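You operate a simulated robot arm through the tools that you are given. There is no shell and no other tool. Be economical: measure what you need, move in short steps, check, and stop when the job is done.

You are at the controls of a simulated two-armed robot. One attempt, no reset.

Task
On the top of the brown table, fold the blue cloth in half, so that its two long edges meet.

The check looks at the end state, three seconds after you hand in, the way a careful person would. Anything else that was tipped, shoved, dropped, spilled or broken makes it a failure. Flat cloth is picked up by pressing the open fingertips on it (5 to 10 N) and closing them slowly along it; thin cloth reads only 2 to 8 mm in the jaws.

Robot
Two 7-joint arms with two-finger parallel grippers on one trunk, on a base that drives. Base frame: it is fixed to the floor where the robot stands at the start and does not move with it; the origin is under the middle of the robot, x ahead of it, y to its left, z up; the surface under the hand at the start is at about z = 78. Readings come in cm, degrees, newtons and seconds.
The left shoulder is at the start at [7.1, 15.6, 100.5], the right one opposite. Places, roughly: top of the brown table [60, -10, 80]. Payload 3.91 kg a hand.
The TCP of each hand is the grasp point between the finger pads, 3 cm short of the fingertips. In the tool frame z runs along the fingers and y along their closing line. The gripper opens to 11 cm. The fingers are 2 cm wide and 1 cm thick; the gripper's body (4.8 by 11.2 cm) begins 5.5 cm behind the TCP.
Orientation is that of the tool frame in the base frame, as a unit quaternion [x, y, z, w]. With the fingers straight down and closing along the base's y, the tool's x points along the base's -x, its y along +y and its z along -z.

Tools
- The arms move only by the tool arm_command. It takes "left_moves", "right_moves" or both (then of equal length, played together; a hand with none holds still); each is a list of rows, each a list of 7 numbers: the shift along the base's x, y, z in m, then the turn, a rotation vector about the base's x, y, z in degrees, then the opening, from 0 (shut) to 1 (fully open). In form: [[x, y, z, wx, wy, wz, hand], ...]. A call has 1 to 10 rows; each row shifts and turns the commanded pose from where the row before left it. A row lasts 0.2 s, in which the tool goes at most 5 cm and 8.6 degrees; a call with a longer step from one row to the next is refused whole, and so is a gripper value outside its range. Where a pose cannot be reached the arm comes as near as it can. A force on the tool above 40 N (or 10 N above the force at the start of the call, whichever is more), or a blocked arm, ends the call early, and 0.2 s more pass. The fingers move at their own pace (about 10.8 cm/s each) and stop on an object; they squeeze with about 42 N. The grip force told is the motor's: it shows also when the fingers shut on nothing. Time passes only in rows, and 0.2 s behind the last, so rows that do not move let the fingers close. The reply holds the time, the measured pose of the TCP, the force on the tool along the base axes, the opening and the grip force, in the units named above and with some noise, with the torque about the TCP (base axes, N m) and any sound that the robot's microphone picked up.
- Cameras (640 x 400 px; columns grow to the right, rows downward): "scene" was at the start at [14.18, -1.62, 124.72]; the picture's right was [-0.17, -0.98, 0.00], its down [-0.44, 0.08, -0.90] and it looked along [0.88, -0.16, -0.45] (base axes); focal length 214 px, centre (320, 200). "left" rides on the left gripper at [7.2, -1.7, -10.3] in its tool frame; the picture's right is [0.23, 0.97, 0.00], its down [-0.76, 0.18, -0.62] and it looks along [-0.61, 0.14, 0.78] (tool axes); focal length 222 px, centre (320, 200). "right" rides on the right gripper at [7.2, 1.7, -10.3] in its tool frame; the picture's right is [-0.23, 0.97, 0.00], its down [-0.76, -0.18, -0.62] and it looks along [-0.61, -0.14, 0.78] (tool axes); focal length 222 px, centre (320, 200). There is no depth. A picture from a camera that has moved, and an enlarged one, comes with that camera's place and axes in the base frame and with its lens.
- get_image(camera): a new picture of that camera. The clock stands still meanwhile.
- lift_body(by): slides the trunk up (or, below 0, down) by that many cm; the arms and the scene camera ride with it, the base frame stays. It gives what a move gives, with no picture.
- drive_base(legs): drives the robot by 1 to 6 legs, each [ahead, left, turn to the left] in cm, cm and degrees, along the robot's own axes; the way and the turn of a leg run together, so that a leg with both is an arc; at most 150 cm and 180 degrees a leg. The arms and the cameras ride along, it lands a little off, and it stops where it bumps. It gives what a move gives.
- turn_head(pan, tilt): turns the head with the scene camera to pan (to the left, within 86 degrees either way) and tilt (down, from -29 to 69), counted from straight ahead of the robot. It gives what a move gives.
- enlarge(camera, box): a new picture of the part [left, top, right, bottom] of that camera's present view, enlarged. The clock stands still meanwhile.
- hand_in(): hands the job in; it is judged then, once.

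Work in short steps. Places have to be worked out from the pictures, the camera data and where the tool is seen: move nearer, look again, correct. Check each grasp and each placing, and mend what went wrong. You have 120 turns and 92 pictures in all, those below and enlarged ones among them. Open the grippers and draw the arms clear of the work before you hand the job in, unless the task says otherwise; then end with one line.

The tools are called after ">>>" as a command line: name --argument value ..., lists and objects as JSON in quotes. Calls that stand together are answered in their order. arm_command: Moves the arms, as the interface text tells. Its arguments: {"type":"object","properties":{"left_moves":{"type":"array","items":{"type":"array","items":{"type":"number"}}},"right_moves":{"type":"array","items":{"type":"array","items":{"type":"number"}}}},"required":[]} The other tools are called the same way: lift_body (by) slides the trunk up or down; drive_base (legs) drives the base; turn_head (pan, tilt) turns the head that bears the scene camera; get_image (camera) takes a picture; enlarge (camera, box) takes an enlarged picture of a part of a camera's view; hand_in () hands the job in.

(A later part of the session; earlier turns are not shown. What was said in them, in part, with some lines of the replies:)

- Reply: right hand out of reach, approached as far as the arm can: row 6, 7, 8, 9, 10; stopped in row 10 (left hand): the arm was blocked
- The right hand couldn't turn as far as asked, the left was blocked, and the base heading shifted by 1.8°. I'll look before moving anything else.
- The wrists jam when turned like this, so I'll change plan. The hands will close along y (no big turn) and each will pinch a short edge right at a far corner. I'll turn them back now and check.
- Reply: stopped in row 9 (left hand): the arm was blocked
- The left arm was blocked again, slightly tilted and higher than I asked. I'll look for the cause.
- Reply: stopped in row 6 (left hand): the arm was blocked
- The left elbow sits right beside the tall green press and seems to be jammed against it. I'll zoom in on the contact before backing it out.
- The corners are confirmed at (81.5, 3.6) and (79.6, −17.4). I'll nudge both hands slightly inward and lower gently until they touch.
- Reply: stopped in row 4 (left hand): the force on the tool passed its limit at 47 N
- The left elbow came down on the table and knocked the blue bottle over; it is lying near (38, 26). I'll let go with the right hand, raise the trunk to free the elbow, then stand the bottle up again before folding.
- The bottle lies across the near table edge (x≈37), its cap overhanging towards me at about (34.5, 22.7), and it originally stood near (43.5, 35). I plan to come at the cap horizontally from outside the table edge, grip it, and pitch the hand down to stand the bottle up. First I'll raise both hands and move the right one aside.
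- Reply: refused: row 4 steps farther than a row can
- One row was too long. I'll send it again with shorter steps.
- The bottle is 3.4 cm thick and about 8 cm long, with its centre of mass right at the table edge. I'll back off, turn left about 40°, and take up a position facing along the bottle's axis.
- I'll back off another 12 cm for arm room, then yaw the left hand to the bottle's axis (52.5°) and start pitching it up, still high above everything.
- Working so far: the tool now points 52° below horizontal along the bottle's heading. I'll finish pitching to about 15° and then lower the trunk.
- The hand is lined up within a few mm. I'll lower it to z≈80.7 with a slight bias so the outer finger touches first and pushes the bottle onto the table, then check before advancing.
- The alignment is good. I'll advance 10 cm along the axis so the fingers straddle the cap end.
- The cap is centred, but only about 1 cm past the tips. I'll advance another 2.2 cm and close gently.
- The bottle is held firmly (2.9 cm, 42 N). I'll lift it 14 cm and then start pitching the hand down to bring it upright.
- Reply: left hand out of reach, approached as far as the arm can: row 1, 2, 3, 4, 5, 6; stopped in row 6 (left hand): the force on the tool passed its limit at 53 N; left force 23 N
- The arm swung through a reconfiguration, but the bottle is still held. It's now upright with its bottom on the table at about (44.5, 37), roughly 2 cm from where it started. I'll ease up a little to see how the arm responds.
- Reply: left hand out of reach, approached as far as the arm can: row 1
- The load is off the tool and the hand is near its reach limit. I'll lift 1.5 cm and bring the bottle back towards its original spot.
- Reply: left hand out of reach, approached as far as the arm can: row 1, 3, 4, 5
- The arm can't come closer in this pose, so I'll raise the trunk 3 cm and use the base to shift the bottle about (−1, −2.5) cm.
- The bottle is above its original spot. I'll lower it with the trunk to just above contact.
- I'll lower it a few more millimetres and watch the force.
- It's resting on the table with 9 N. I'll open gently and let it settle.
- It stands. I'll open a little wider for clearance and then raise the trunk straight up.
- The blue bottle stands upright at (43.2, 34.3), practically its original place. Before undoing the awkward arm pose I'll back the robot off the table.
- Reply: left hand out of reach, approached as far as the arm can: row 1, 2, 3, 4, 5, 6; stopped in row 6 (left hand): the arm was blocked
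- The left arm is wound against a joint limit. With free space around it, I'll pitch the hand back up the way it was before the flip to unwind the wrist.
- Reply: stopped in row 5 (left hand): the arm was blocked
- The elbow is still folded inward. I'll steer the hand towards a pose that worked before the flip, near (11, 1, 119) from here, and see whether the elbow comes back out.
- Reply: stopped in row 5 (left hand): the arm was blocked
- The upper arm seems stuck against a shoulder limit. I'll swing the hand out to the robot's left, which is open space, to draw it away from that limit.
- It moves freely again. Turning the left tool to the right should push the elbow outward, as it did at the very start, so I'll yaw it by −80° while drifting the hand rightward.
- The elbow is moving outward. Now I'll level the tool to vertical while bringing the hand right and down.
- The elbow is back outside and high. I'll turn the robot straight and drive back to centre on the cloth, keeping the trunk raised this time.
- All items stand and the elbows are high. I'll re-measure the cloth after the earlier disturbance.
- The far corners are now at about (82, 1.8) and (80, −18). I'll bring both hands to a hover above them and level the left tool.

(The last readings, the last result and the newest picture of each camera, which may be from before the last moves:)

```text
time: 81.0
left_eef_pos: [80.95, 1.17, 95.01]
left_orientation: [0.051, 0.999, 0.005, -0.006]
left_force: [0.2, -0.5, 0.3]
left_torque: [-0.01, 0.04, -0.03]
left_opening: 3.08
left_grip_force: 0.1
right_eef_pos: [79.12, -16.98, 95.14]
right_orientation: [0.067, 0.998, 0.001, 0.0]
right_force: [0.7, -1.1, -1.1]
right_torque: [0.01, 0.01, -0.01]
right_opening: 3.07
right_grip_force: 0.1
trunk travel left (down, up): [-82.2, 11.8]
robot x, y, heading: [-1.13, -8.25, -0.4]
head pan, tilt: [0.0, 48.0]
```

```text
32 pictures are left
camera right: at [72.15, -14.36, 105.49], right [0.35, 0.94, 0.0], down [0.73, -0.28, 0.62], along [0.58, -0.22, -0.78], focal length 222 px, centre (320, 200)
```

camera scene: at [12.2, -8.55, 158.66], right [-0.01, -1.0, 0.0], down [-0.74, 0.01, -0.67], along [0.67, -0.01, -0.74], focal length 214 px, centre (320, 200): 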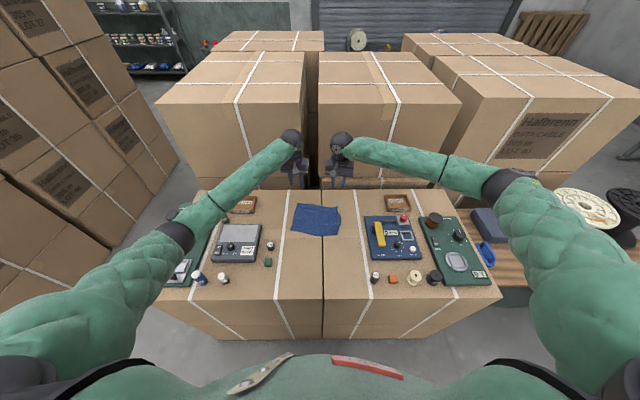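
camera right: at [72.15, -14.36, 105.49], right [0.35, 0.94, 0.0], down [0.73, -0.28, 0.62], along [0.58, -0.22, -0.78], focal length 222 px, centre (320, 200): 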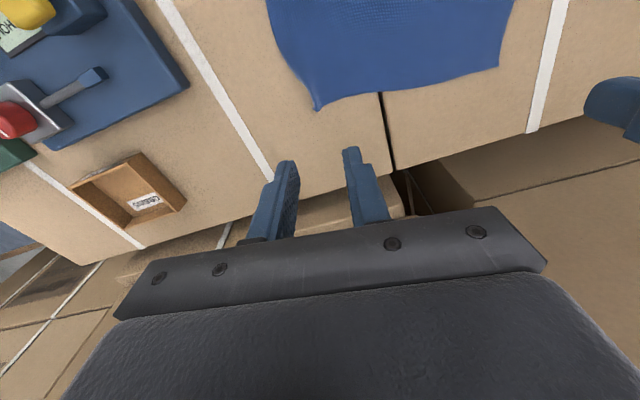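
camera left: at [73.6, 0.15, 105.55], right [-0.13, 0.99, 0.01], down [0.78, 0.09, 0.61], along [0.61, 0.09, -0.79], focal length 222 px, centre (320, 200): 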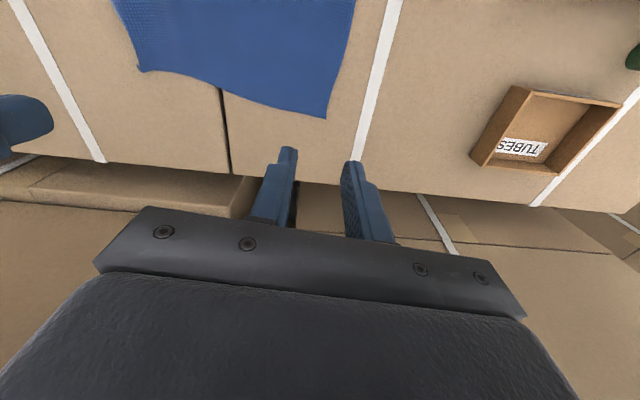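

The elbow has good clearance now. Corners are at (82.3, 2.5) and (79.5, −17.4), so I'll lower to just above the cloth with small corrections.

>>> arm_command --left_moves '[[0.002, 0.004, -0.03, 0, 0, 0, 0.28], [0, 0, -0.03, 0, 0, 0, 0.28], [0, 0, -0.03, 0, 0, 0, 0.28], [0, 0, -0.025, 0, 0, 0, 0.28], [0, 0, -0.01, 0, 0, 0, 0.28]]' --right_moves '[[-0.005, 0.003, -0.03, 0, 0, 0, 0.28], [0, 0, -0.03, 0, 0, 0, 0.28], [0, 0, -0.03, 0, 0, 0, 0.28], [0, 0, -0.025, 0, 0, 0, 0.28], [0, 0, -0.01, 0, 0, 0, 0.28]]'

>>> get_image --camera "scene"

>>> get_image --camera "left"

>>> get_image --camera "right"

```text
time: 82.2
left_eef_pos: [81.02, 1.5, 82.65]
left_orientation: [0.052, 0.999, 0.005, -0.007]
left_force: [0.1, -1.0, 0.1]
left_torque: [-0.01, -0.03, 0.01]
left_opening: 3.09
left_grip_force: 0.1
right_eef_pos: [78.42, -16.69, 82.86]
right_orientation: [0.066, 0.998, 0.002, 0.001]
right_force: [-0.8, -0.2, -0.2]
right_torque: [-0.03, 0.03, 0.0]
right_opening: 3.08
right_grip_force: 0.2
trunk travel left (down, up): [-82.2, 11.8]
robot x, y, heading: [-0.68, -8.48, -0.6]
head pan, tilt: [0.0, 48.0]
```

```text
31 pictures are left
camera scene: at [12.0, -8.54, 158.68], right [-0.01, -1.0, 0.0], down [-0.74, 0.01, -0.67], along [0.67, -0.01, -0.74], focal length 214 px, centre (320, 200)
```

scene: 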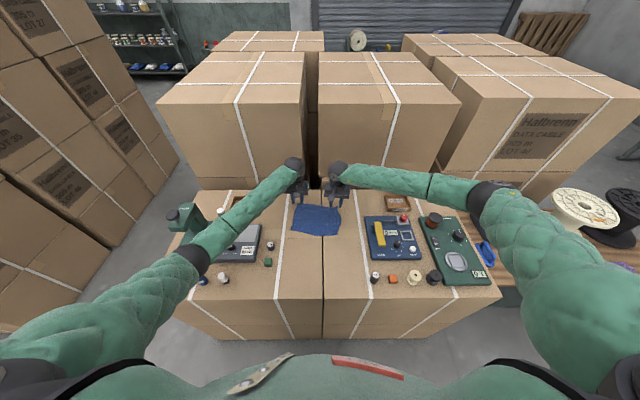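

```text
30 pictures are left
camera left: at [73.67, 0.56, 93.13], right [-0.13, 0.99, 0.01], down [0.78, 0.09, 0.62], along [0.61, 0.09, -0.79], focal length 222 px, centre (320, 200)
```

left: 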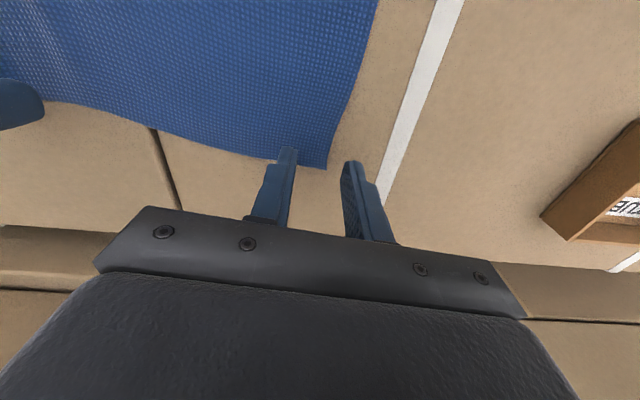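

```text
29 pictures are left
camera right: at [71.43, -14.04, 93.07], right [0.35, 0.94, 0.0], down [0.73, -0.28, 0.62], along [0.58, -0.22, -0.78], focal length 222 px, centre (320, 200)
```

right: 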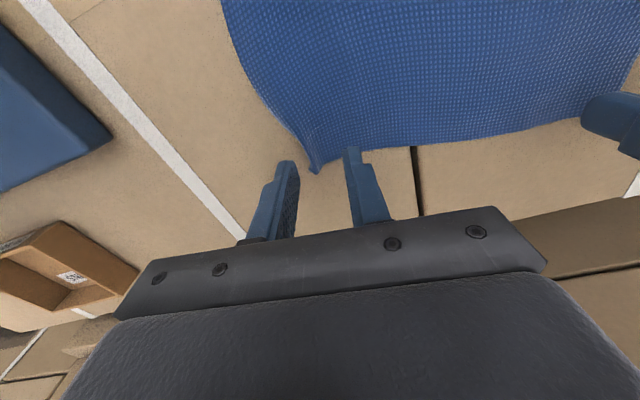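

Both hands are well placed, about 0.8–1.0 cm inside the short edges. I'll press down gently.

>>> arm_command --left_moves '[[0, 0, -0.008, 0, 0, 0, 0.28], [0, 0, -0.005, 0, 0, 0, 0.28], [0, 0, -0.003, 0, 0, 0, 0.28], [0, 0, -0.001, 0, 0, 0, 0.28]]' --right_moves '[[0, 0, -0.01, 0, 0, 0, 0.28], [0, 0, -0.005, 0, 0, 0, 0.28], [0, 0, -0.003, 0, 0, 0, 0.28], [0, 0, -0.001, 0, 0, 0, 0.28]]'

```text
time: 83.2
left_eef_pos: [80.92, 1.56, 81.17]
left_orientation: [0.052, 0.999, 0.005, -0.004]
left_force: [0.3, 0.8, 11.7]
left_torque: [-0.22, -0.1, 0.04]
left_opening: 3.05
left_grip_force: 0.0
right_eef_pos: [78.46, -16.72, 81.17]
right_orientation: [0.066, 0.998, 0.002, 0.002]
right_force: [1.8, -0.6, 12.0]
right_torque: [0.2, -0.1, -0.07]
right_opening: 3.09
right_grip_force: 0.2
trunk travel left (down, up): [-82.2, 11.8]
robot x, y, heading: [-1.01, -8.42, -0.8]
head pan, tilt: [0.0, 48.0]
```

Contact is about 12 N on each hand. I'll close slowly.

>>> arm_command --left_moves '[[0, 0, 0, 0, 0, 0, 0.26], [0, 0, 0, 0, 0, 0, 0.23], [0, 0, 0, 0, 0, 0, 0.2], [0, 0, 0, 0, 0, 0, 0.17], [0, 0, 0, 0, 0, 0, 0.14], [0, 0, 0, 0, 0, 0, 0.11], [0, 0, 0, 0, 0, 0, 0.08], [0, 0, 0, 0, 0, 0, 0.05], [0, 0, 0, 0, 0, 0, 0.0], [0, 0, 0, 0, 0, 0, 0.0]]' --right_moves '[[0, 0, 0, 0, 0, 0, 0.26], [0, 0, 0, 0, 0, 0, 0.23], [0, 0, 0, 0, 0, 0, 0.2], [0, 0, 0, 0, 0, 0, 0.17], [0, 0, 0, 0, 0, 0, 0.14], [0, 0, 0, 0, 0, 0, 0.11], [0, 0, 0, 0, 0, 0, 0.08], [0, 0, 0, 0, 0, 0, 0.05], [0, 0, 0, 0, 0, 0, 0.0], [0, 0, 0, 0, 0, 0, 0.0]]'

>>> get_image --camera "left"

```text
time: 85.3
left_eef_pos: [80.9, 1.47, 81.14]
left_orientation: [0.052, 0.999, 0.005, -0.003]
left_force: [-1.0, -9.4, 17.7]
left_torque: [-0.4, -0.05, -0.06]
left_opening: 0.15
left_grip_force: 41.7
right_eef_pos: [78.23, -16.68, 81.17]
right_orientation: [0.067, 0.998, 0.002, 0.003]
right_force: [-3.1, 5.5, 21.0]
right_torque: [0.3, 0.04, -0.01]
right_opening: 0.25
right_grip_force: 42.2
trunk travel left (down, up): [-82.2, 11.8]
robot x, y, heading: [-1.09, -8.72, -0.6]
head pan, tilt: [0.0, 48.0]
```

```text
28 pictures are left
camera left: at [73.42, 0.5, 91.61], right [-0.13, 0.99, 0.01], down [0.78, 0.09, 0.62], along [0.61, 0.09, -0.79], focal length 222 px, centre (320, 200)
```

left: 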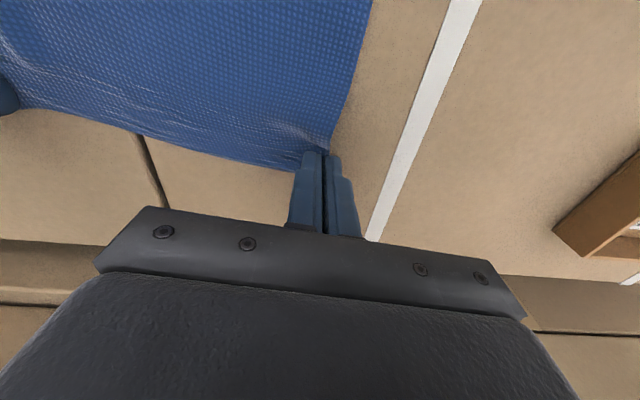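

Both hands hold cloth (1.5 and 2.5 mm). I'll lift 3 cm and verify.

>>> arm_command --left_moves '[[0, 0, 0.01, 0, 0, 0, 0], [0, 0, 0.01, 0, 0, 0, 0], [-0.005, 0, 0.01, 0, 0, 0, 0]]' --right_moves '[[0, 0, 0.01, 0, 0, 0, 0], [0, 0, 0.01, 0, 0, 0, 0], [-0.005, 0, 0.01, 0, 0, 0, 0]]'

>>> enlarge --camera "scene" --box '[256, 150, 384, 250]'

```text
time: 86.2
left_eef_pos: [80.45, 1.67, 83.89]
left_orientation: [0.052, 0.999, 0.005, -0.006]
left_force: [0.1, -4.0, -0.1]
left_torque: [-0.11, 0.0, -0.01]
left_opening: 0.11
left_grip_force: 40.7
right_eef_pos: [78.03, -16.8, 83.76]
right_orientation: [0.066, 0.998, 0.001, 0.001]
right_force: [0.0, 3.6, -0.1]
right_torque: [0.11, -0.02, 0.02]
right_opening: 0.17
right_grip_force: 42.2
trunk travel left (down, up): [-82.2, 11.8]
robot x, y, heading: [-1.08, -8.56, -0.5]
head pan, tilt: [0.0, 48.0]
```

```text
4.00 times, centred on (320, 200) of scene
camera zoom: at [12.06, -8.54, 158.65], right [-0.01, -1.0, 0.0], down [-0.74, 0.01, -0.67], along [0.67, -0.01, -0.74], focal length 858 px, centre (320, 200)
```

zoom: 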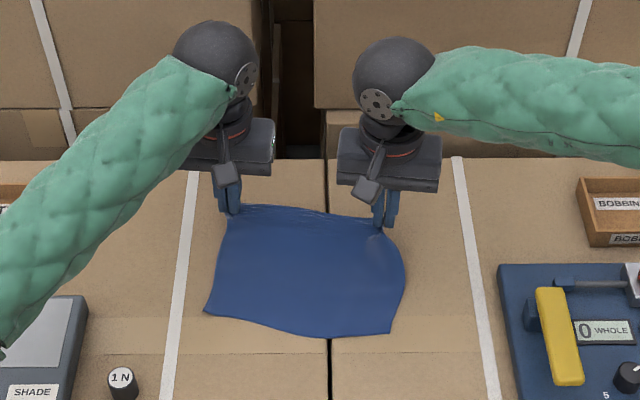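

Both corners are held and the edge is taut. Now I'll fold: swing the edge up and back towards the robot while pitching the hands 45° forward so the corners turn over. First half of the arc:

>>> arm_command --left_moves '[[-0.008, 0.0005, 0.006, 0, -5.6, 0, 0], [-0.0115, 0.0005, 0.005, 0, -5.6, 0, 0], [-0.0115, 0.0005, 0.004, 0, -5.6, 0, 0], [-0.0115, 0.0005, 0.003, 0, -5.6, 0, 0], [-0.0115, 0.0005, 0.002, 0, -5.6, 0, 0], [-0.0115, 0.0005, 0.001, 0, -5.6, 0, 0], [-0.0115, 0.0005, 0.001, 0, -5.6, 0, 0], [-0.0115, 0.0005, 0, 0, -5.6, 0, 0]]' --right_moves '[[-0.008, 0.0007, 0.006, 0, -5.6, 0, 0], [-0.0115, 0.0007, 0.005, 0, -5.6, 0, 0], [-0.0115, 0.0007, 0.004, 0, -5.6, 0, 0], [-0.0115, 0.0007, 0.003, 0, -5.6, 0, 0], [-0.0115, 0.0007, 0.002, 0, -5.6, 0, 0], [-0.0115, 0.0007, 0.001, 0, -5.6, 0, 0], [-0.0115, 0.0007, 0.001, 0, -5.6, 0, 0], [-0.0115, 0.0007, 0, 0, -5.6, 0, 0]]'

>>> enlarge --camera "scene" --box '[224, 130, 416, 280]'

```text
time: 88.2
left_eef_pos: [71.57, 1.47, 86.06]
left_orientation: [0.048, 0.925, 0.024, 0.375]
left_force: [0.4, -1.5, 0.4]
left_torque: [-0.01, 0.02, -0.04]
left_opening: 0.08
left_grip_force: 40.4
right_eef_pos: [65.52, -16.31, 82.01]
right_orientation: [0.065, 0.934, 0.029, 0.349]
right_force: [1.2, 0.9, 1.0]
right_torque: [0.08, -0.01, 0.07]
right_opening: 0.2
right_grip_force: 42.1
trunk travel left (down, up): [-82.2, 11.8]
robot x, y, heading: [-0.97, -8.46, -0.8]
head pan, tilt: [0.0, 48.0]
stopped in row 8 (right hand): the arm was blocked; the commanded pose is now the measured one
```

```text
2.67 times, centred on (320, 205) of scene
camera zoom: at [12.01, -9.01, 158.64], right [-0.01, -1.0, 0.0], down [-0.74, 0.01, -0.67], along [0.67, -0.01, -0.74], focal length 572 px, centre (320, 187)
```

zoom: 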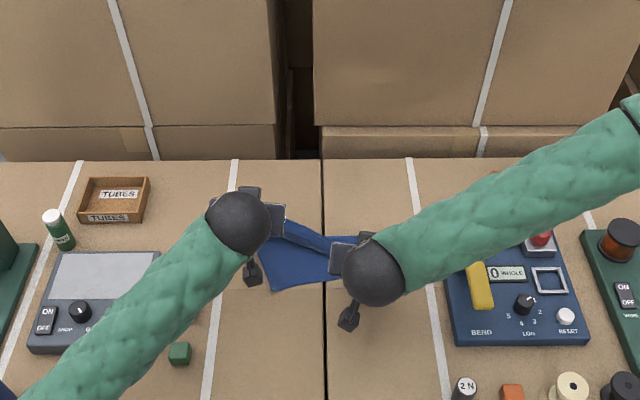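

The right hand deviated and was reported blocked. I need to see whether the right arm is touching anything.

>>> get_image --camera "scene"

>>> enlarge --camera "scene" --box '[240, 180, 400, 280]'

```text
25 pictures are left
camera scene: at [12.01, -9.01, 158.64], right [-0.01, -1.0, 0.0], down [-0.74, 0.01, -0.67], along [0.67, -0.01, -0.74], focal length 214 px, centre (320, 200)
```

scene: 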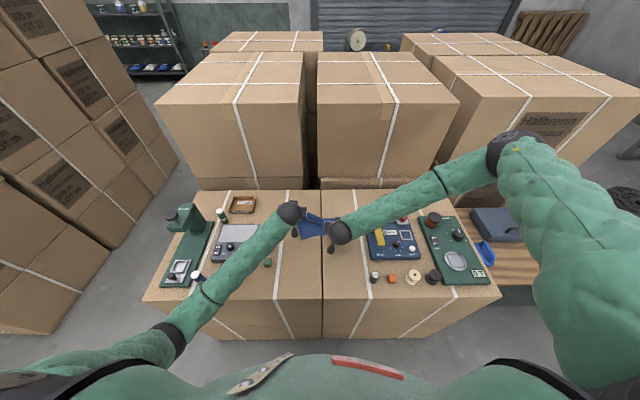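

```text
4.00 times, centred on (320, 230) of scene
camera zoom: at [12.01, -9.01, 158.64], right [-0.01, -1.0, 0.0], down [-0.74, 0.01, -0.67], along [0.67, -0.01, -0.74], focal length 858 px, centre (320, 80)
```

zoom: 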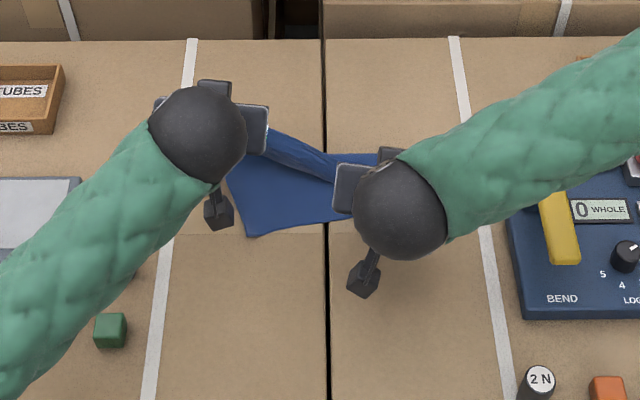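

The right arm's elbow flipped up (touching nothing), but the jerk dragged the cloth askew. Both corners are still held, so I'll lift the whole cloth to hang free and lay it down again properly.

>>> arm_command --left_moves '[[0, 0, 0.02, 0, 0, 0, 0], [0, 0.001, 0.02, 0, 0, 0, 0], [0, 0.001, 0.02, 0, 0, 0, 0], [0, 0.001, 0.02, 0, 0, 0, 0], [0, 0.001, 0.02, 0, 0, 0, 0], [0, 0, 0.02, 0, 0, 0, 0], [0, 0, 0.02, 0, 0, 0, 0], [0, 0, 0.01, 0, 0, 0, 0]]' --right_moves '[[0.004, 0, 0.025, 0, 0, 0, 0], [0.004, 0, 0.025, 0, 0, 0, 0], [0.005, 0, 0.025, 0, 0, 0, 0], [0.005, 0, 0.025, 0, 0, 0, 0], [0.005, 0, 0.025, 0, 0, 0, 0], [0.005, 0, 0.025, 0, 0, 0, 0], [0.005, 0, 0.025, 0, 0, 0, 0], [0, 0, 0.015, 0, 0, 0, 0]]'

>>> get_image --camera "scene"

```text
time: 90.0
left_eef_pos: [71.47, 2.26, 101.08]
left_orientation: [0.046, 0.925, 0.025, 0.376]
left_force: [0.3, -0.7, -0.9]
left_torque: [0.0, 0.01, -0.01]
left_opening: 0.07
left_grip_force: 40.8
right_eef_pos: [68.76, -15.94, 101.12]
right_orientation: [0.064, 0.934, 0.027, 0.35]
right_force: [0.4, -0.5, 0.0]
right_torque: [0.0, 0.01, 0.03]
right_opening: 0.19
right_grip_force: 42.3
trunk travel left (down, up): [-82.2, 11.8]
robot x, y, heading: [-0.76, -8.37, -0.8]
head pan, tilt: [0.0, 48.0]
```

```text
23 pictures are left
camera scene: at [12.02, -8.55, 158.67], right [-0.01, -1.0, 0.0], down [-0.74, 0.01, -0.67], along [0.67, -0.01, -0.74], focal length 214 px, centre (320, 200)
```

scene: 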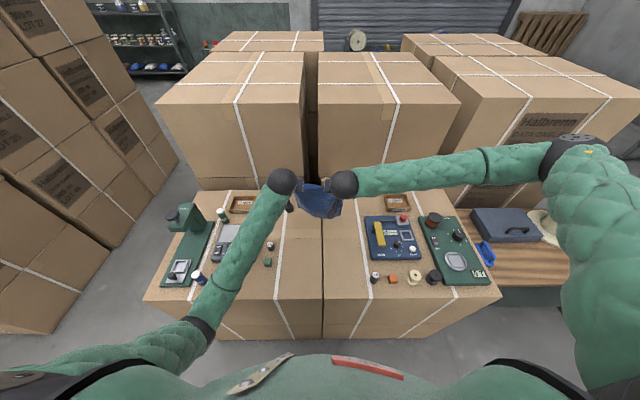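

The cloth hangs freely. I picked the edge up with it on the far side of vertical fingers, so folding away from the robot needs no corner flip. I'll bring the tools back to vertical and move forward about 7 cm while still high.

>>> arm_command --left_moves '[[0.009, 0, 0, 0, 5.4, 0, 0], [0.009, 0, 0, 0, 5.4, 0, 0], [0.009, 0, 0, 0, 5.4, 0, 0], [0.009, 0, 0, 0, 5.4, 0, 0], [0.009, 0, 0, 0, 5.4, 0, 0], [0.009, 0, 0, 0, 5.4, 0, 0], [0.009, 0, 0, 0, 5.4, 0, 0], [0.009, 0, 0, 0, 5.4, 0, 0]]' --right_moves '[[0.009, 0, 0, 0, 5.1, 0, 0], [0.009, 0, 0, 0, 5.1, 0, 0], [0.009, 0, 0, 0, 5.1, 0, 0], [0.009, 0, 0, 0, 5.1, 0, 0], [0.009, 0, 0, 0, 5.1, 0, 0], [0.009, 0, 0, 0, 5.1, 0, 0], [0.009, 0, 0, 0, 5.1, 0, 0], [0.009, 0, 0, 0, 5.1, 0, 0]]'

>>> get_image --camera "scene"

```text
time: 91.8
left_eef_pos: [78.95, 2.25, 101.07]
left_orientation: [0.051, 0.999, 0.005, 0.007]
left_force: [-0.4, -0.1, 0.1]
left_torque: [0.04, -0.04, 0.0]
left_opening: 0.02
left_grip_force: 40.6
right_eef_pos: [76.17, -16.1, 100.96]
right_orientation: [0.069, 0.998, 0.004, 0.001]
right_force: [0.5, 0.2, -0.6]
right_torque: [0.06, 0.02, 0.0]
right_opening: 0.19
right_grip_force: 41.8
trunk travel left (down, up): [-82.2, 11.8]
robot x, y, heading: [-1.13, -8.31, -0.5]
head pan, tilt: [0.0, 48.0]
```

```text
22 pictures are left
camera scene: at [12.17, -8.61, 158.65], right [-0.01, -1.0, 0.0], down [-0.74, 0.01, -0.67], along [0.67, -0.01, -0.74], focal length 214 px, centre (320, 200)
```

scene: 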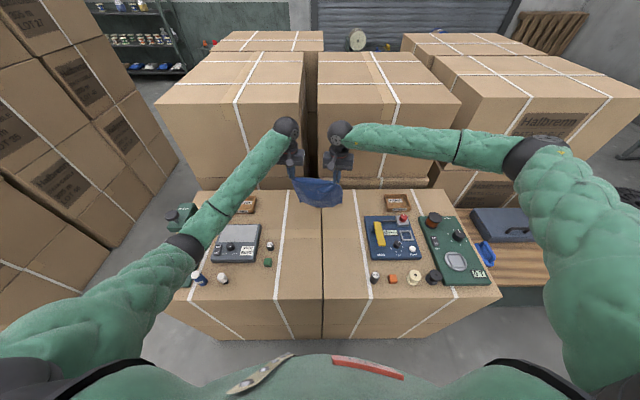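

The left opening reads only 0.2 mm, so I'll check that the corner isn't slipping.

>>> enlarge --camera "scene" --box '[270, 110, 370, 220]'

```text
3.64 times, centred on (320, 165) of scene
camera zoom: at [12.17, -8.61, 158.65], right [-0.01, -1.0, 0.0], down [-0.74, 0.01, -0.67], along [0.67, -0.01, -0.74], focal length 780 px, centre (320, 327)
```

zoom: 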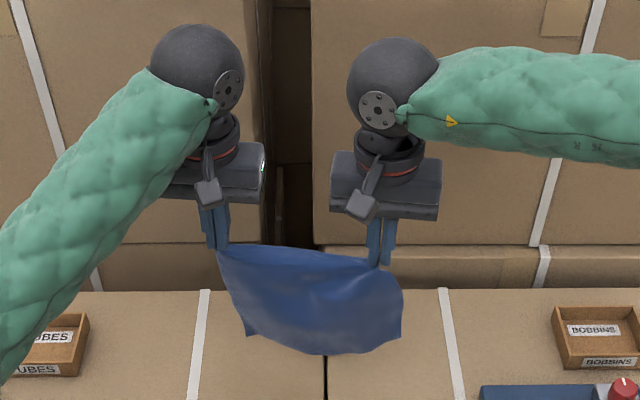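

The grip holds. I'll lower until the bottom edge touches, then keep lowering while moving towards the robot to lay the lower half.

>>> arm_command --left_moves '[[0, 0, -0.02, 0, 0, 0, 0], [0, 0, -0.02, 0, 0, 0, 0], [0, 0, -0.01, 0, 0, 0, 0], [-0.005, 0, -0.01, 0, 0, 0, 0], [-0.01, 0, -0.01, 0, 0, 0, 0], [-0.01, 0, -0.01, 0, 0, 0, 0], [-0.01, 0, -0.01, 0, 0, 0, 0]]' --right_moves '[[0, 0, -0.02, 0, 0, 0, 0], [0, 0, -0.02, 0, 0, 0, 0], [0, 0, -0.01, 0, 0, 0, 0], [-0.005, 0, -0.01, 0, 0, 0, 0], [-0.01, 0, -0.01, 0, 0, 0, 0], [-0.01, 0, -0.01, 0, 0, 0, 0], [-0.01, 0, -0.01, 0, 0, 0, 0]]'

>>> enlarge --camera "scene" --box '[256, 150, 384, 250]'

>>> get_image --camera "left"

```text
time: 93.3
left_eef_pos: [75.5, 2.24, 92.09]
left_orientation: [0.053, 0.999, 0.005, 0.009]
left_force: [0.0, -0.2, -0.1]
left_torque: [-0.01, 0.01, 0.01]
left_opening: 0.02
left_grip_force: 40.4
right_eef_pos: [72.52, -15.92, 92.12]
right_orientation: [0.07, 0.998, 0.003, 0.003]
right_force: [0.9, -1.0, -0.2]
right_torque: [0.05, 0.0, -0.02]
right_opening: 0.19
right_grip_force: 41.9
trunk travel left (down, up): [-82.2, 11.8]
robot x, y, heading: [-1.1, -8.31, -0.7]
head pan, tilt: [0.0, 48.0]
```

```text
4.00 times, centred on (320, 200) of scene
camera zoom: at [12.04, -8.56, 158.68], right [-0.01, -1.0, 0.0], down [-0.74, 0.01, -0.67], along [0.67, -0.01, -0.74], focal length 858 px, centre (320, 200)
```

zoom: 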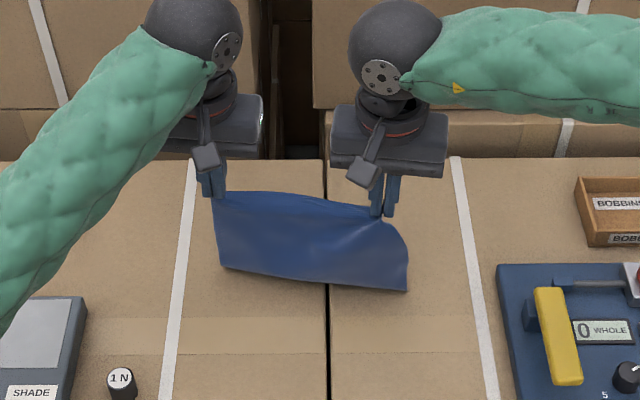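

```text
19 pictures are left
camera left: at [67.72, 1.24, 102.4], right [-0.12, 0.99, 0.01], down [0.76, 0.09, 0.64], along [0.63, 0.08, -0.77], focal length 222 px, centre (320, 200)
```

left: 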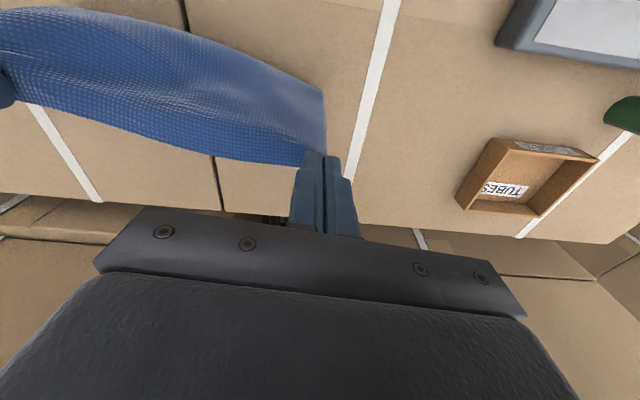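

It looks as intended: the lower part bends at about x=74 with the bottom edge hidden on the far side. I'll lay another 4 cm.

>>> arm_command --left_moves '[[-0.01, 0, -0.01, 0, 0, 0, 0], [-0.01, 0, -0.01, 0, 0, 0, 0], [-0.01, 0, -0.01, 0, 0, 0, 0], [-0.01, 0, -0.01, 0, 0, 0, 0]]' --right_moves '[[-0.01, 0, -0.01, 0, 0, 0, 0], [-0.01, 0, -0.01, 0, 0, 0, 0], [-0.01, 0, -0.01, 0, 0, 0, 0], [-0.01, 0, -0.01, 0, 0, 0, 0]]'

>>> enlarge --camera "scene" --box '[256, 150, 384, 250]'

>>> get_image --camera "right"

```text
time: 94.3
left_eef_pos: [71.29, 2.25, 88.18]
left_orientation: [0.052, 0.999, 0.005, 0.01]
left_force: [-0.5, -0.8, 0.4]
left_torque: [-0.02, 0.02, -0.02]
left_opening: 0.02
left_grip_force: 40.3
right_eef_pos: [68.56, -16.01, 88.03]
right_orientation: [0.07, 0.998, 0.003, 0.003]
right_force: [0.4, -0.5, -0.6]
right_torque: [0.05, 0.01, -0.03]
right_opening: 0.23
right_grip_force: 41.7
trunk travel left (down, up): [-82.2, 11.8]
robot x, y, heading: [-1.04, -8.34, -0.9]
head pan, tilt: [0.0, 48.0]
```

```text
4.00 times, centred on (320, 200) of scene
camera zoom: at [12.0, -8.56, 158.68], right [-0.01, -1.0, 0.0], down [-0.74, 0.01, -0.67], along [0.67, -0.01, -0.74], focal length 858 px, centre (320, 200)
```

zoom: 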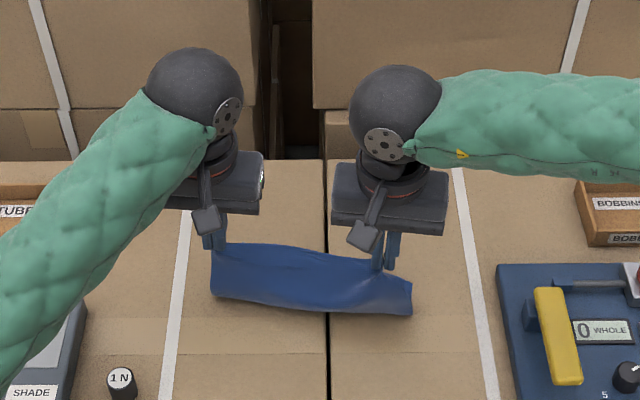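

```text
17 pictures are left
camera right: at [61.53, -13.35, 98.29], right [0.36, 0.93, 0.01], down [0.73, -0.29, 0.63], along [0.59, -0.22, -0.78], focal length 222 px, centre (320, 200)
```

right: 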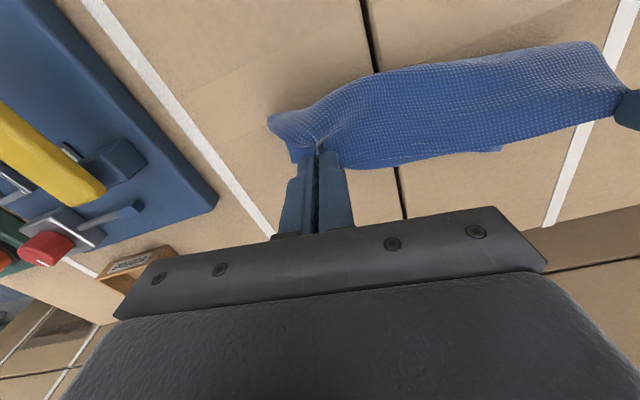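

The bottom edge lies at about x=77 on the far side, with roughly half the cloth laid. Now I'll arc the held edge forward and down over it.

>>> arm_command --left_moves '[[0.012, 0, -0.003, 0, 0, 0, 0], [0.012, 0, -0.006, 0, 0, 0, 0], [0.012, 0, -0.01, 0, 0, 0, 0], [0.01, 0, -0.014, 0, 0, 0, 0], [0.007, 0, -0.015, 0, 0, 0, 0]]' --right_moves '[[0.012, 0, -0.003, 0, 0, 0, 0], [0.012, 0, -0.006, 0, 0, 0, 0], [0.012, 0, -0.01, 0, 0, 0, 0], [0.01, 0, -0.014, 0, 0, 0, 0], [0.006, 0, -0.015, 0, 0, 0, 0]]'

>>> get_image --camera "right"

>>> get_image --camera "left"

```text
time: 95.5
left_eef_pos: [76.6, 2.27, 83.11]
left_orientation: [0.052, 0.999, 0.005, 0.009]
left_force: [-0.3, -0.9, -0.4]
left_torque: [0.0, -0.01, 0.01]
left_opening: 0.0
left_grip_force: 40.2
right_eef_pos: [73.81, -16.03, 83.21]
right_orientation: [0.07, 0.998, 0.004, 0.002]
right_force: [0.3, 0.0, 0.2]
right_torque: [0.03, 0.0, -0.01]
right_opening: 0.2
right_grip_force: 41.9
trunk travel left (down, up): [-82.2, 11.8]
robot x, y, heading: [-1.28, -8.61, -0.7]
head pan, tilt: [0.0, 48.0]
```

```text
16 pictures are left
camera right: at [66.82, -13.35, 93.46], right [0.36, 0.93, 0.01], down [0.73, -0.29, 0.63], along [0.59, -0.22, -0.78], focal length 222 px, centre (320, 200)
```

right: 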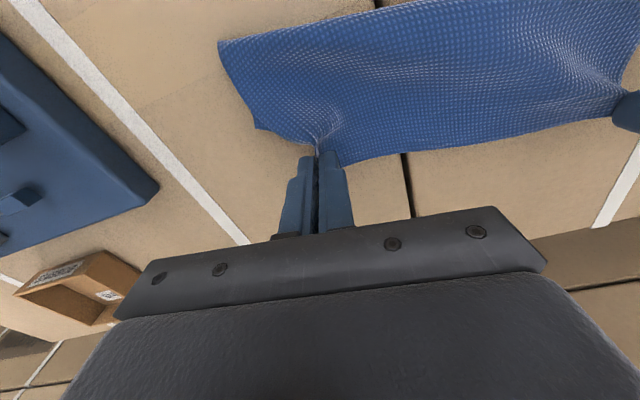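

```text
15 pictures are left
camera left: at [69.04, 1.26, 93.53], right [-0.12, 0.99, 0.01], down [0.76, 0.09, 0.64], along [0.63, 0.08, -0.77], focal length 222 px, centre (320, 200)
```

left: 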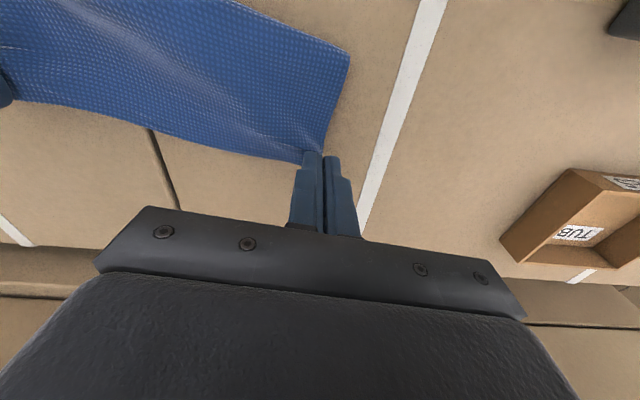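

I need to see whether the bottom layer's corner shows beside the right hand, so I'll zoom in.

>>> enlarge --camera "right" --box '[200, 20, 440, 190]'

>>> enlarge --camera "scene" --box '[270, 160, 370, 245]'

```text
2.35 times, centred on (320, 105) of right
camera zoom: at [66.82, -13.35, 93.46], right [0.36, 0.93, 0.01], down [0.73, -0.29, 0.63], along [0.59, -0.22, -0.78], focal length 523 px, centre (320, 424)
```

zoom: 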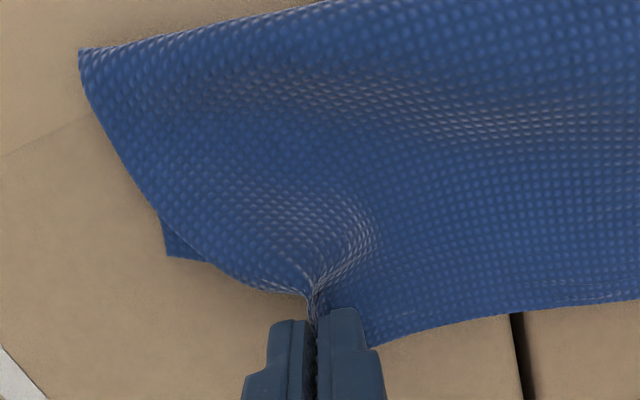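

```text
4.71 times, centred on (320, 202) of scene
camera zoom: at [12.1, -8.55, 158.67], right [-0.01, -1.0, 0.0], down [-0.74, 0.01, -0.67], along [0.67, -0.01, -0.74], focal length 1009 px, centre (320, 188)
```

zoom: 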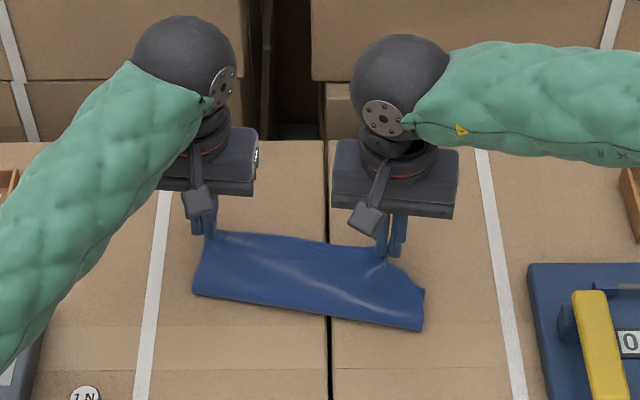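

The bottom layer's right corner peeks out at (70.7, −19.5), so the top edge overshoots by about 3.5 cm in x and sits about 2 cm too far left. I'll raise slightly and shift back by (−3.5, −2).

>>> arm_command --left_moves '[[-0.003, 0, 0.012, 0, 0, 0, 0], [-0.008, -0.005, 0.01, 0, 0, 0, 0], [-0.012, -0.01, 0, 0, 0, 0, 0], [-0.012, -0.005, -0.01, 0, 0, 0, 0], [0, 0, -0.01, 0, 0, 0, 0]]' --right_moves '[[-0.003, 0, 0.012, 0, 0, 0, 0], [-0.009, -0.005, 0.01, 0, 0, 0, 0], [-0.012, -0.01, 0, 0, 0, 0, 0], [-0.012, -0.005, -0.01, 0, 0, 0, 0], [0, 0, -0.01, 0, 0, 0, 0]]'

>>> get_image --camera "right"

>>> get_image --camera "left"

```text
time: 96.8
left_eef_pos: [73.04, 0.24, 83.56]
left_orientation: [0.052, 0.999, 0.005, 0.009]
left_force: [0.6, -0.1, 0.2]
left_torque: [0.01, 0.0, 0.02]
left_opening: 0.06
left_grip_force: 40.0
right_eef_pos: [70.1, -18.09, 83.46]
right_orientation: [0.07, 0.998, 0.003, 0.002]
right_force: [-0.2, -0.2, -0.9]
right_torque: [0.06, 0.01, -0.02]
right_opening: 0.22
right_grip_force: 41.4
trunk travel left (down, up): [-82.2, 11.8]
robot x, y, heading: [-0.47, -7.85, -0.7]
head pan, tilt: [0.0, 48.0]
```

```text
12 pictures are left
camera right: at [63.18, -15.38, 93.71], right [0.36, 0.93, 0.01], down [0.73, -0.29, 0.62], along [0.58, -0.22, -0.78], focal length 222 px, centre (320, 200)
```

right: 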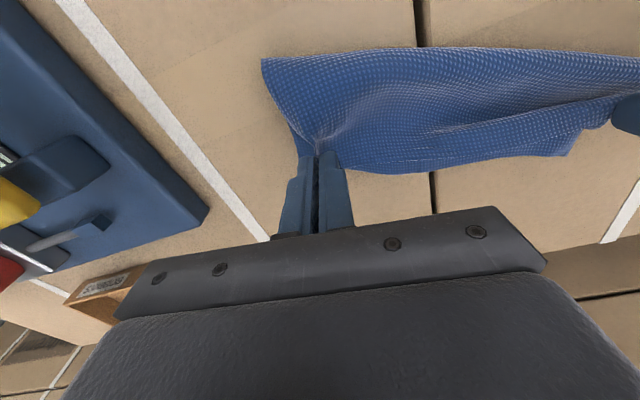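

```text
11 pictures are left
camera left: at [65.52, -0.76, 93.8], right [-0.12, 0.99, 0.01], down [0.76, 0.09, 0.64], along [0.63, 0.08, -0.77], focal length 222 px, centre (320, 200)
```

left: 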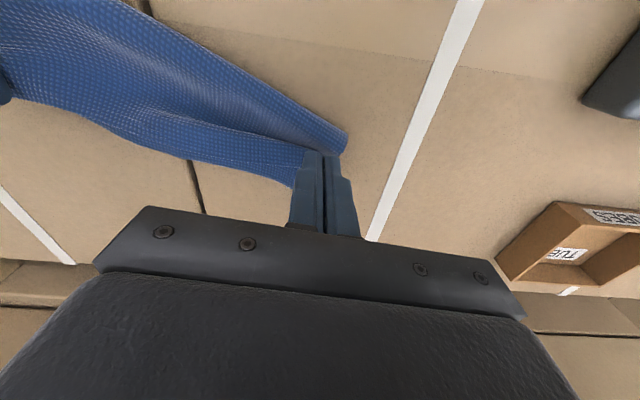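

Now it's clear: the bottom edge runs from (70.7, −19.5) to (77.8, 0.1), so the bottom layer is turned about 20°. The right hand is right; the left must move to about (76.4, −0.5), and both hands should yaw −12° to match.

>>> arm_command --left_moves '[[0.003, 0, 0.008, 0, 0, -3, 0], [0.01, -0.003, 0.006, 0, 0, -3, 0], [0.011, -0.003, 0, 0, 0, -3, 0], [0.009, -0.002, -0.007, 0, 0, -3, 0], [0.002, 0, -0.01, 0, 0, 0, 0]]' --right_moves '[[0, 0, 0.004, 0, 0, -3, 0], [0, 0, 0.002, 0, 0, -3, 0], [0, 0, 0, 0, 0, -3, 0], [0, 0, -0.002, 0, 0, -3, 0], [0, 0, -0.006, 0, 0, 0, 0]]'

>>> get_image --camera "right"

>>> get_image --camera "left"

```text
time: 98.0
left_eef_pos: [76.64, -0.58, 83.25]
left_orientation: [0.156, 0.988, 0.004, 0.01]
left_force: [-0.1, -0.2, 0.2]
left_torque: [0.01, 0.01, 0.01]
left_opening: 0.03
left_grip_force: 40.3
right_eef_pos: [70.06, -18.01, 83.26]
right_orientation: [0.173, 0.985, 0.003, 0.003]
right_force: [0.5, -0.1, 0.4]
right_torque: [0.02, -0.01, 0.04]
right_opening: 0.21
right_grip_force: 42.4
trunk travel left (down, up): [-82.2, 11.8]
robot x, y, heading: [-0.99, -7.94, -0.7]
head pan, tilt: [0.0, 48.0]
```

```text
10 pictures are left
camera right: at [63.86, -13.93, 93.5], right [0.55, 0.84, 0.01], down [0.65, -0.43, 0.63], along [0.53, -0.34, -0.78], focal length 222 px, centre (320, 200)
```

right: 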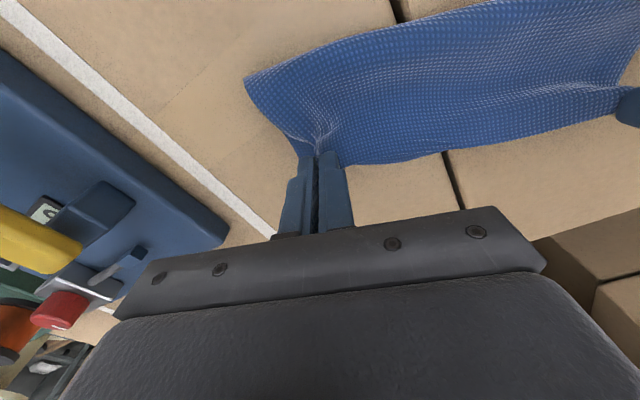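

```text
9 pictures are left
camera left: at [68.96, 0.11, 93.52], right [0.09, 1.0, 0.01], down [0.77, -0.07, 0.64], along [0.64, -0.05, -0.77], focal length 222 px, centre (320, 200)
```

left: 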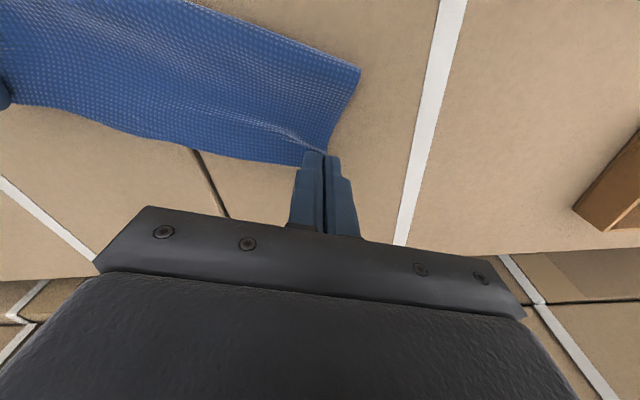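

The layers now look aligned with no bottom layer showing. I'll lower until the tips nearly rest on the cloth.

>>> arm_command --left_moves '[[0, 0, -0.008, 0, 0, 0, 0], [0, 0, -0.006, 0, 0, 0, 0], [0, 0, -0.004, 0, 0, 0, 0]]' --right_moves '[[0, 0, -0.008, 0, 0, 0, 0], [0, 0, -0.006, 0, 0, 0, 0], [0, 0, -0.004, 0, 0, 0, 0]]'

```text
time: 98.8
left_eef_pos: [76.63, -0.61, 81.45]
left_orientation: [0.157, 0.988, 0.004, 0.01]
left_force: [-0.1, 0.7, 1.5]
left_torque: [0.02, 0.0, 0.05]
left_opening: 0.03
left_grip_force: 40.4
right_eef_pos: [70.14, -17.97, 81.54]
right_orientation: [0.173, 0.985, 0.003, 0.004]
right_force: [0.1, -0.2, 0.4]
right_torque: [0.03, -0.02, 0.05]
right_opening: 0.22
right_grip_force: 42.7
trunk travel left (down, up): [-82.2, 11.8]
robot x, y, heading: [-1.24, -7.96, -0.7]
head pan, tilt: [0.0, 48.0]
```

They're just touching. I'll open slowly, which also spreads the pinched corners, then rise.

>>> arm_command --left_moves '[[0, 0, 0, 0, 0, 0, 0.05], [0, 0, 0, 0, 0, 0, 0.1], [0, 0, 0, 0, 0, 0, 0.15], [0, 0, 0, 0, 0, 0, 0.15], [0, 0, 0.01, 0, 0, 0, 0.15], [0, 0, 0.02, 0, 0, 0, 0.15], [0, 0, 0.03, 0, 0, 0, 0.15], [0, 0, 0.03, 0, 0, 0, 0.15]]' --right_moves '[[0, 0, 0, 0, 0, 0, 0.05], [0, 0, 0, 0, 0, 0, 0.1], [0, 0, 0, 0, 0, 0, 0.15], [0, 0, 0, 0, 0, 0, 0.15], [0, 0, 0.01, 0, 0, 0, 0.15], [0, 0, 0.02, 0, 0, 0, 0.15], [0, 0, 0.03, 0, 0, 0, 0.15], [0, 0, 0.03, 0, 0, 0, 0.15]]'

>>> get_image --camera "right"

>>> get_image --camera "left"

```text
time: 100.5
left_eef_pos: [76.55, -0.52, 90.57]
left_orientation: [0.157, 0.988, 0.004, 0.009]
left_force: [-0.5, -0.4, -0.2]
left_torque: [-0.01, 0.0, 0.04]
left_opening: 1.64
left_grip_force: 0.1
right_eef_pos: [70.09, -18.07, 90.42]
right_orientation: [0.173, 0.985, 0.003, 0.002]
right_force: [-0.5, -0.4, 1.1]
right_torque: [-0.04, 0.02, -0.03]
right_opening: 1.65
right_grip_force: 0.1
trunk travel left (down, up): [-82.2, 11.8]
robot x, y, heading: [-0.86, -8.53, -1.0]
head pan, tilt: [0.0, 48.0]
```

```text
8 pictures are left
camera right: at [63.83, -14.02, 100.72], right [0.55, 0.84, 0.01], down [0.65, -0.43, 0.63], along [0.53, -0.34, -0.78], focal length 222 px, centre (320, 200)
```

right: 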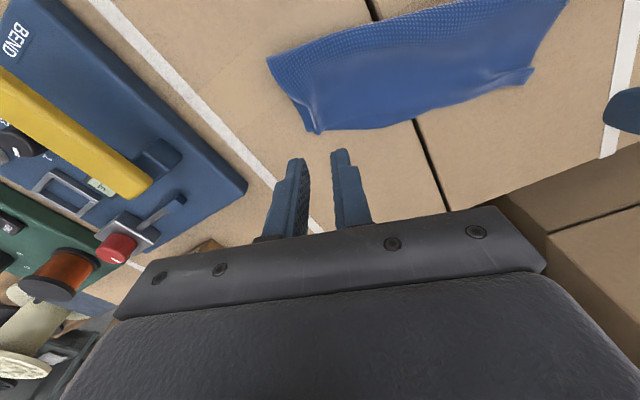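

```text
7 pictures are left
camera left: at [68.89, 0.1, 100.8], right [0.08, 1.0, 0.01], down [0.77, -0.07, 0.64], along [0.64, -0.05, -0.77], focal length 222 px, centre (320, 200)
```

left: 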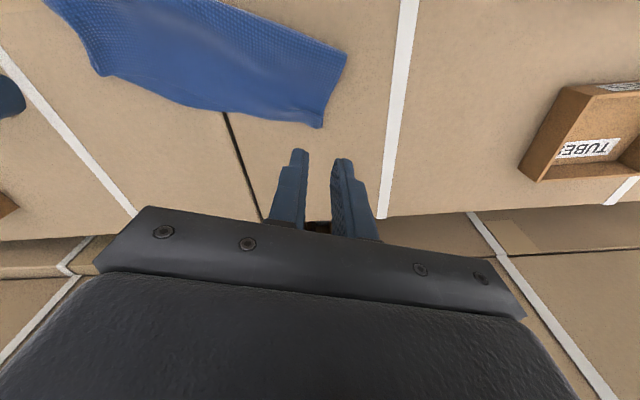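

Released, and it looks neatly folded. I'll raise the hands and move them apart and back for an unobstructed view.

>>> arm_command --left_moves '[[0, 0, 0.03, 0, 0, 1.5, 0.15], [0, 0.02, 0.03, 0, 0, 1.5, 0.15], [0, 0.03, 0.03, 0, 0, 1.5, 0.15], [0, 0.03, 0.03, 0, 0, 1.5, 0.15], [0, 0.03, 0.03, 0, 0, 1.5, 0.15], [0, 0.03, 0.02, 0, 0, 1.5, 0.15], [0, 0.03, 0.02, 0, 0, 1.5, 0.15]]' --right_moves '[[0, 0, 0.03, 0, 0, 0, 0.15], [0, 0, 0.03, 0, 0, 0, 0.15], [0, -0.02, 0.03, 0, 0, 0, 0.15], [0, -0.03, 0.03, 0, 0, 0, 0.15], [0, -0.03, 0.03, 0, 0, 0, 0.15], [0, -0.03, 0.02, 0, 0, 0, 0.15], [0, -0.03, 0.02, 0, 0, 0, 0.15]]'

>>> enlarge --camera "scene" --box '[270, 180, 370, 245]'

>>> get_image --camera "scene"

```text
time: 102.2
left_eef_pos: [76.59, 16.52, 109.57]
left_orientation: [0.065, 0.998, 0.005, 0.008]
left_force: [-0.6, -0.2, -0.5]
left_torque: [0.0, -0.02, -0.02]
left_opening: 1.63
left_grip_force: 0.1
right_eef_pos: [69.98, -32.05, 109.54]
right_orientation: [0.173, 0.985, 0.003, 0.003]
right_force: [-0.4, -0.4, 0.6]
right_torque: [0.01, -0.01, 0.01]
right_opening: 1.66
right_grip_force: 0.1
trunk travel left (down, up): [-82.2, 11.8]
robot x, y, heading: [-0.91, -8.45, -0.8]
head pan, tilt: [0.0, 48.0]
```

```text
6.15 times, centred on (320, 212) of scene
camera zoom: at [11.88, -8.54, 158.68], right [-0.01, -1.0, 0.0], down [-0.74, 0.01, -0.67], along [0.67, -0.01, -0.74], focal length 1320 px, centre (320, 123)
```

zoom: 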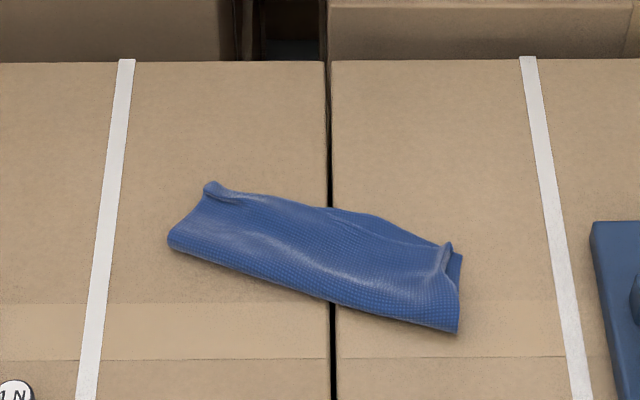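

```text
5 pictures are left
camera scene: at [11.88, -8.54, 158.68], right [-0.01, -1.0, 0.0], down [-0.74, 0.01, -0.67], along [0.67, -0.01, -0.74], focal length 214 px, centre (320, 200)
```

scene: 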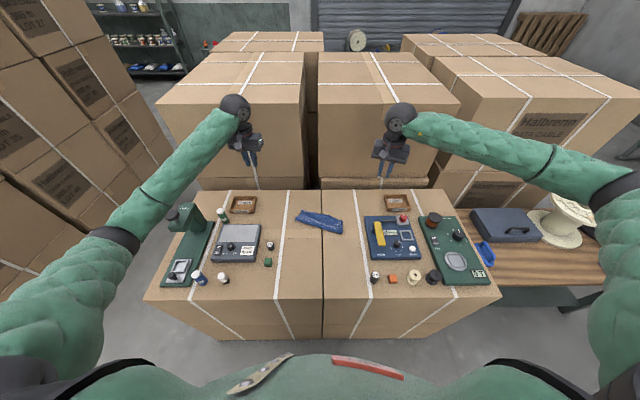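

The fold is good, with the edges meeting to within about 0.5 cm. Only small pinch ridges stick up at the two corners, so I'll press them flat with closed fingertips, straight down.

>>> arm_command --left_moves '[[0, -0.035, 0, 0, 0, 0, 0], [0, -0.035, 0, 0, 0, 0, 0], [0, -0.035, -0.03, 0, 0, 0, 0], [0.002, -0.035, -0.03, 0, 0, 0, 0], [0.002, -0.034, -0.03, 0, 0, 0, 0], [0, 0, -0.04, 0, 0, 0, 0], [0, 0, -0.04, 0, 0, 0, 0], [0, 0, -0.04, 0, 0, 0, 0], [0, 0, -0.04, 0, 0, 0, 0], [0, 0, -0.01, 0, 0, 0, 0]]' --right_moves '[[0, 0.03, 0, 0, 0, 0, 0], [0, 0.03, 0, 0, 0, 0, 0], [0, 0.03, -0.03, 0, 0, 0, 0], [0, 0.03, -0.03, 0, 0, 0, 0], [0, 0.013, -0.03, 0, 0, 0, 0], [0, 0, -0.04, 0, 0, 0, 0], [0, 0, -0.04, 0, 0, 0, 0], [0, 0, -0.04, 0, 0, 0, 0], [0, 0, -0.04, 0, 0, 0, 0], [0, 0, -0.01, 0, 0, 0, 0]]'

```text
time: 104.3
left_eef_pos: [77.0, -1.07, 83.35]
left_orientation: [0.065, 0.998, 0.005, 0.009]
left_force: [-1.0, 1.0, -0.1]
left_torque: [-0.02, 0.04, -0.01]
left_opening: 0.01
left_grip_force: 38.0
right_eef_pos: [70.11, -18.7, 83.5]
right_orientation: [0.174, 0.985, 0.003, 0.003]
right_force: [-0.2, 0.0, 0.3]
right_torque: [0.02, 0.0, 0.01]
right_opening: 0.0
right_grip_force: 37.7
trunk travel left (down, up): [-82.2, 11.8]
robot x, y, heading: [-1.09, -8.67, -0.6]
head pan, tilt: [0.0, 48.0]
```

In position just above the corners. I'll press gently and hold for a moment.

>>> arm_command --left_moves '[[0, 0, -0.01, 0, 0, 0, 0], [0, 0, -0.007, 0, 0, 0, 0], [0, 0, -0.004, 0, 0, 0, 0], [0, 0, 0, 0, 0, 0, 0], [0, 0, 0, 0, 0, 0, 0]]' --right_moves '[[0, 0, -0.01, 0, 0, 0, 0], [0, 0, -0.007, 0, 0, 0, 0], [0, 0, -0.005, 0, 0, 0, 0], [0, 0, 0, 0, 0, 0, 0], [0, 0, 0, 0, 0, 0, 0]]'

>>> arm_command --left_moves '[[0, 0, 0.01, 0, 0, 0, 0], [0, 0, 0.03, 0, 0, 0, 0], [0, 0, 0.04, 0, 0, 0, 0], [0, 0, 0.04, 0, 0, 0, 0], [0, 0.03, 0.03, 0, 0, 0, 0.3], [0, 0.035, 0.03, 0, 0, 0, 0.3], [0, 0.035, 0.03, 0, 0, 0, 0.3], [0, 0.035, 0.03, 0, 0, 0, 0.3], [0, 0.035, 0.02, 0, 0, 0, 0.3]]' --right_moves '[[0, 0, 0.01, 0, 0, 0, 0], [0, 0, 0.03, 0, 0, 0, 0], [0, 0, 0.04, 0, 0, 0, 0], [0, 0, 0.04, 0, 0, 0, 0], [0, -0.02, 0.03, 0, 0, 0, 0.3], [0, -0.03, 0.03, 0, 0, 0, 0.3], [0, -0.03, 0.03, 0, 0, 0, 0.3], [0, -0.03, 0.03, 0, 0, 0, 0.3], [0, -0.03, 0.02, 0, 0, 0, 0.3]]'

>>> enlarge --camera "scene" --box '[270, 180, 370, 245]'

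```text
time: 105.5
left_eef_pos: [77.0, -1.08, 81.3]
left_orientation: [0.065, 0.998, 0.005, 0.009]
left_force: [-0.2, -0.5, 4.5]
left_torque: [0.0, 0.07, 0.0]
left_opening: 0.01
left_grip_force: 37.6
right_eef_pos: [70.12, -18.75, 81.16]
right_orientation: [0.174, 0.985, 0.002, 0.003]
right_force: [-0.6, 0.5, 1.3]
right_torque: [-0.01, -0.02, -0.04]
right_opening: 0.0
right_grip_force: 38.1
trunk travel left (down, up): [-82.2, 11.8]
robot x, y, heading: [-1.31, -8.33, -0.8]
head pan, tilt: [0.0, 48.0]
```

```text
time: 107.5
left_eef_pos: [76.99, 16.0, 107.46]
left_orientation: [0.065, 0.998, 0.004, 0.009]
left_force: [0.2, 0.2, 0.0]
left_torque: [0.0, -0.03, -0.04]
left_opening: 3.3
left_grip_force: 0.1
right_eef_pos: [70.09, -32.74, 107.31]
right_orientation: [0.172, 0.985, 0.003, 0.003]
right_force: [1.3, -0.2, -0.2]
right_torque: [0.0, -0.01, 0.0]
right_opening: 3.3
right_grip_force: 0.1
trunk travel left (down, up): [-82.2, 11.8]
robot x, y, heading: [-0.61, -8.64, -0.7]
head pan, tilt: [0.0, 48.0]
```

```text
6.15 times, centred on (320, 212) of scene
camera zoom: at [11.9, -8.54, 158.67], right [-0.01, -1.0, 0.0], down [-0.74, 0.01, -0.67], along [0.67, -0.01, -0.74], focal length 1320 px, centre (320, 123)
```

zoom: 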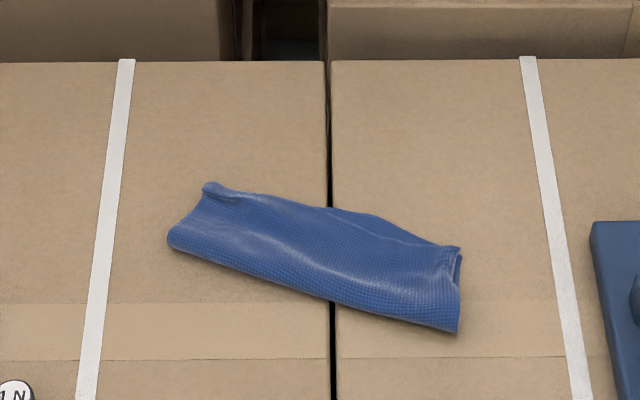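

The corners are flatter and the long edges meet along their whole length. Every other item was standing in the last wide view. The grippers are open and the arms clear, so I'll hand in.

>>> hand_in

```text
The job is handed in.
```

I folded the blue cloth in half on the brown table and handed the job in: its two long edges meet to within about half a centimetre, but the folded cloth now lies turned about 20°. My arm knocked the blue bottle over along the way; I stood it up again within about a centimetre of its original spot, and nothing else looked moved.
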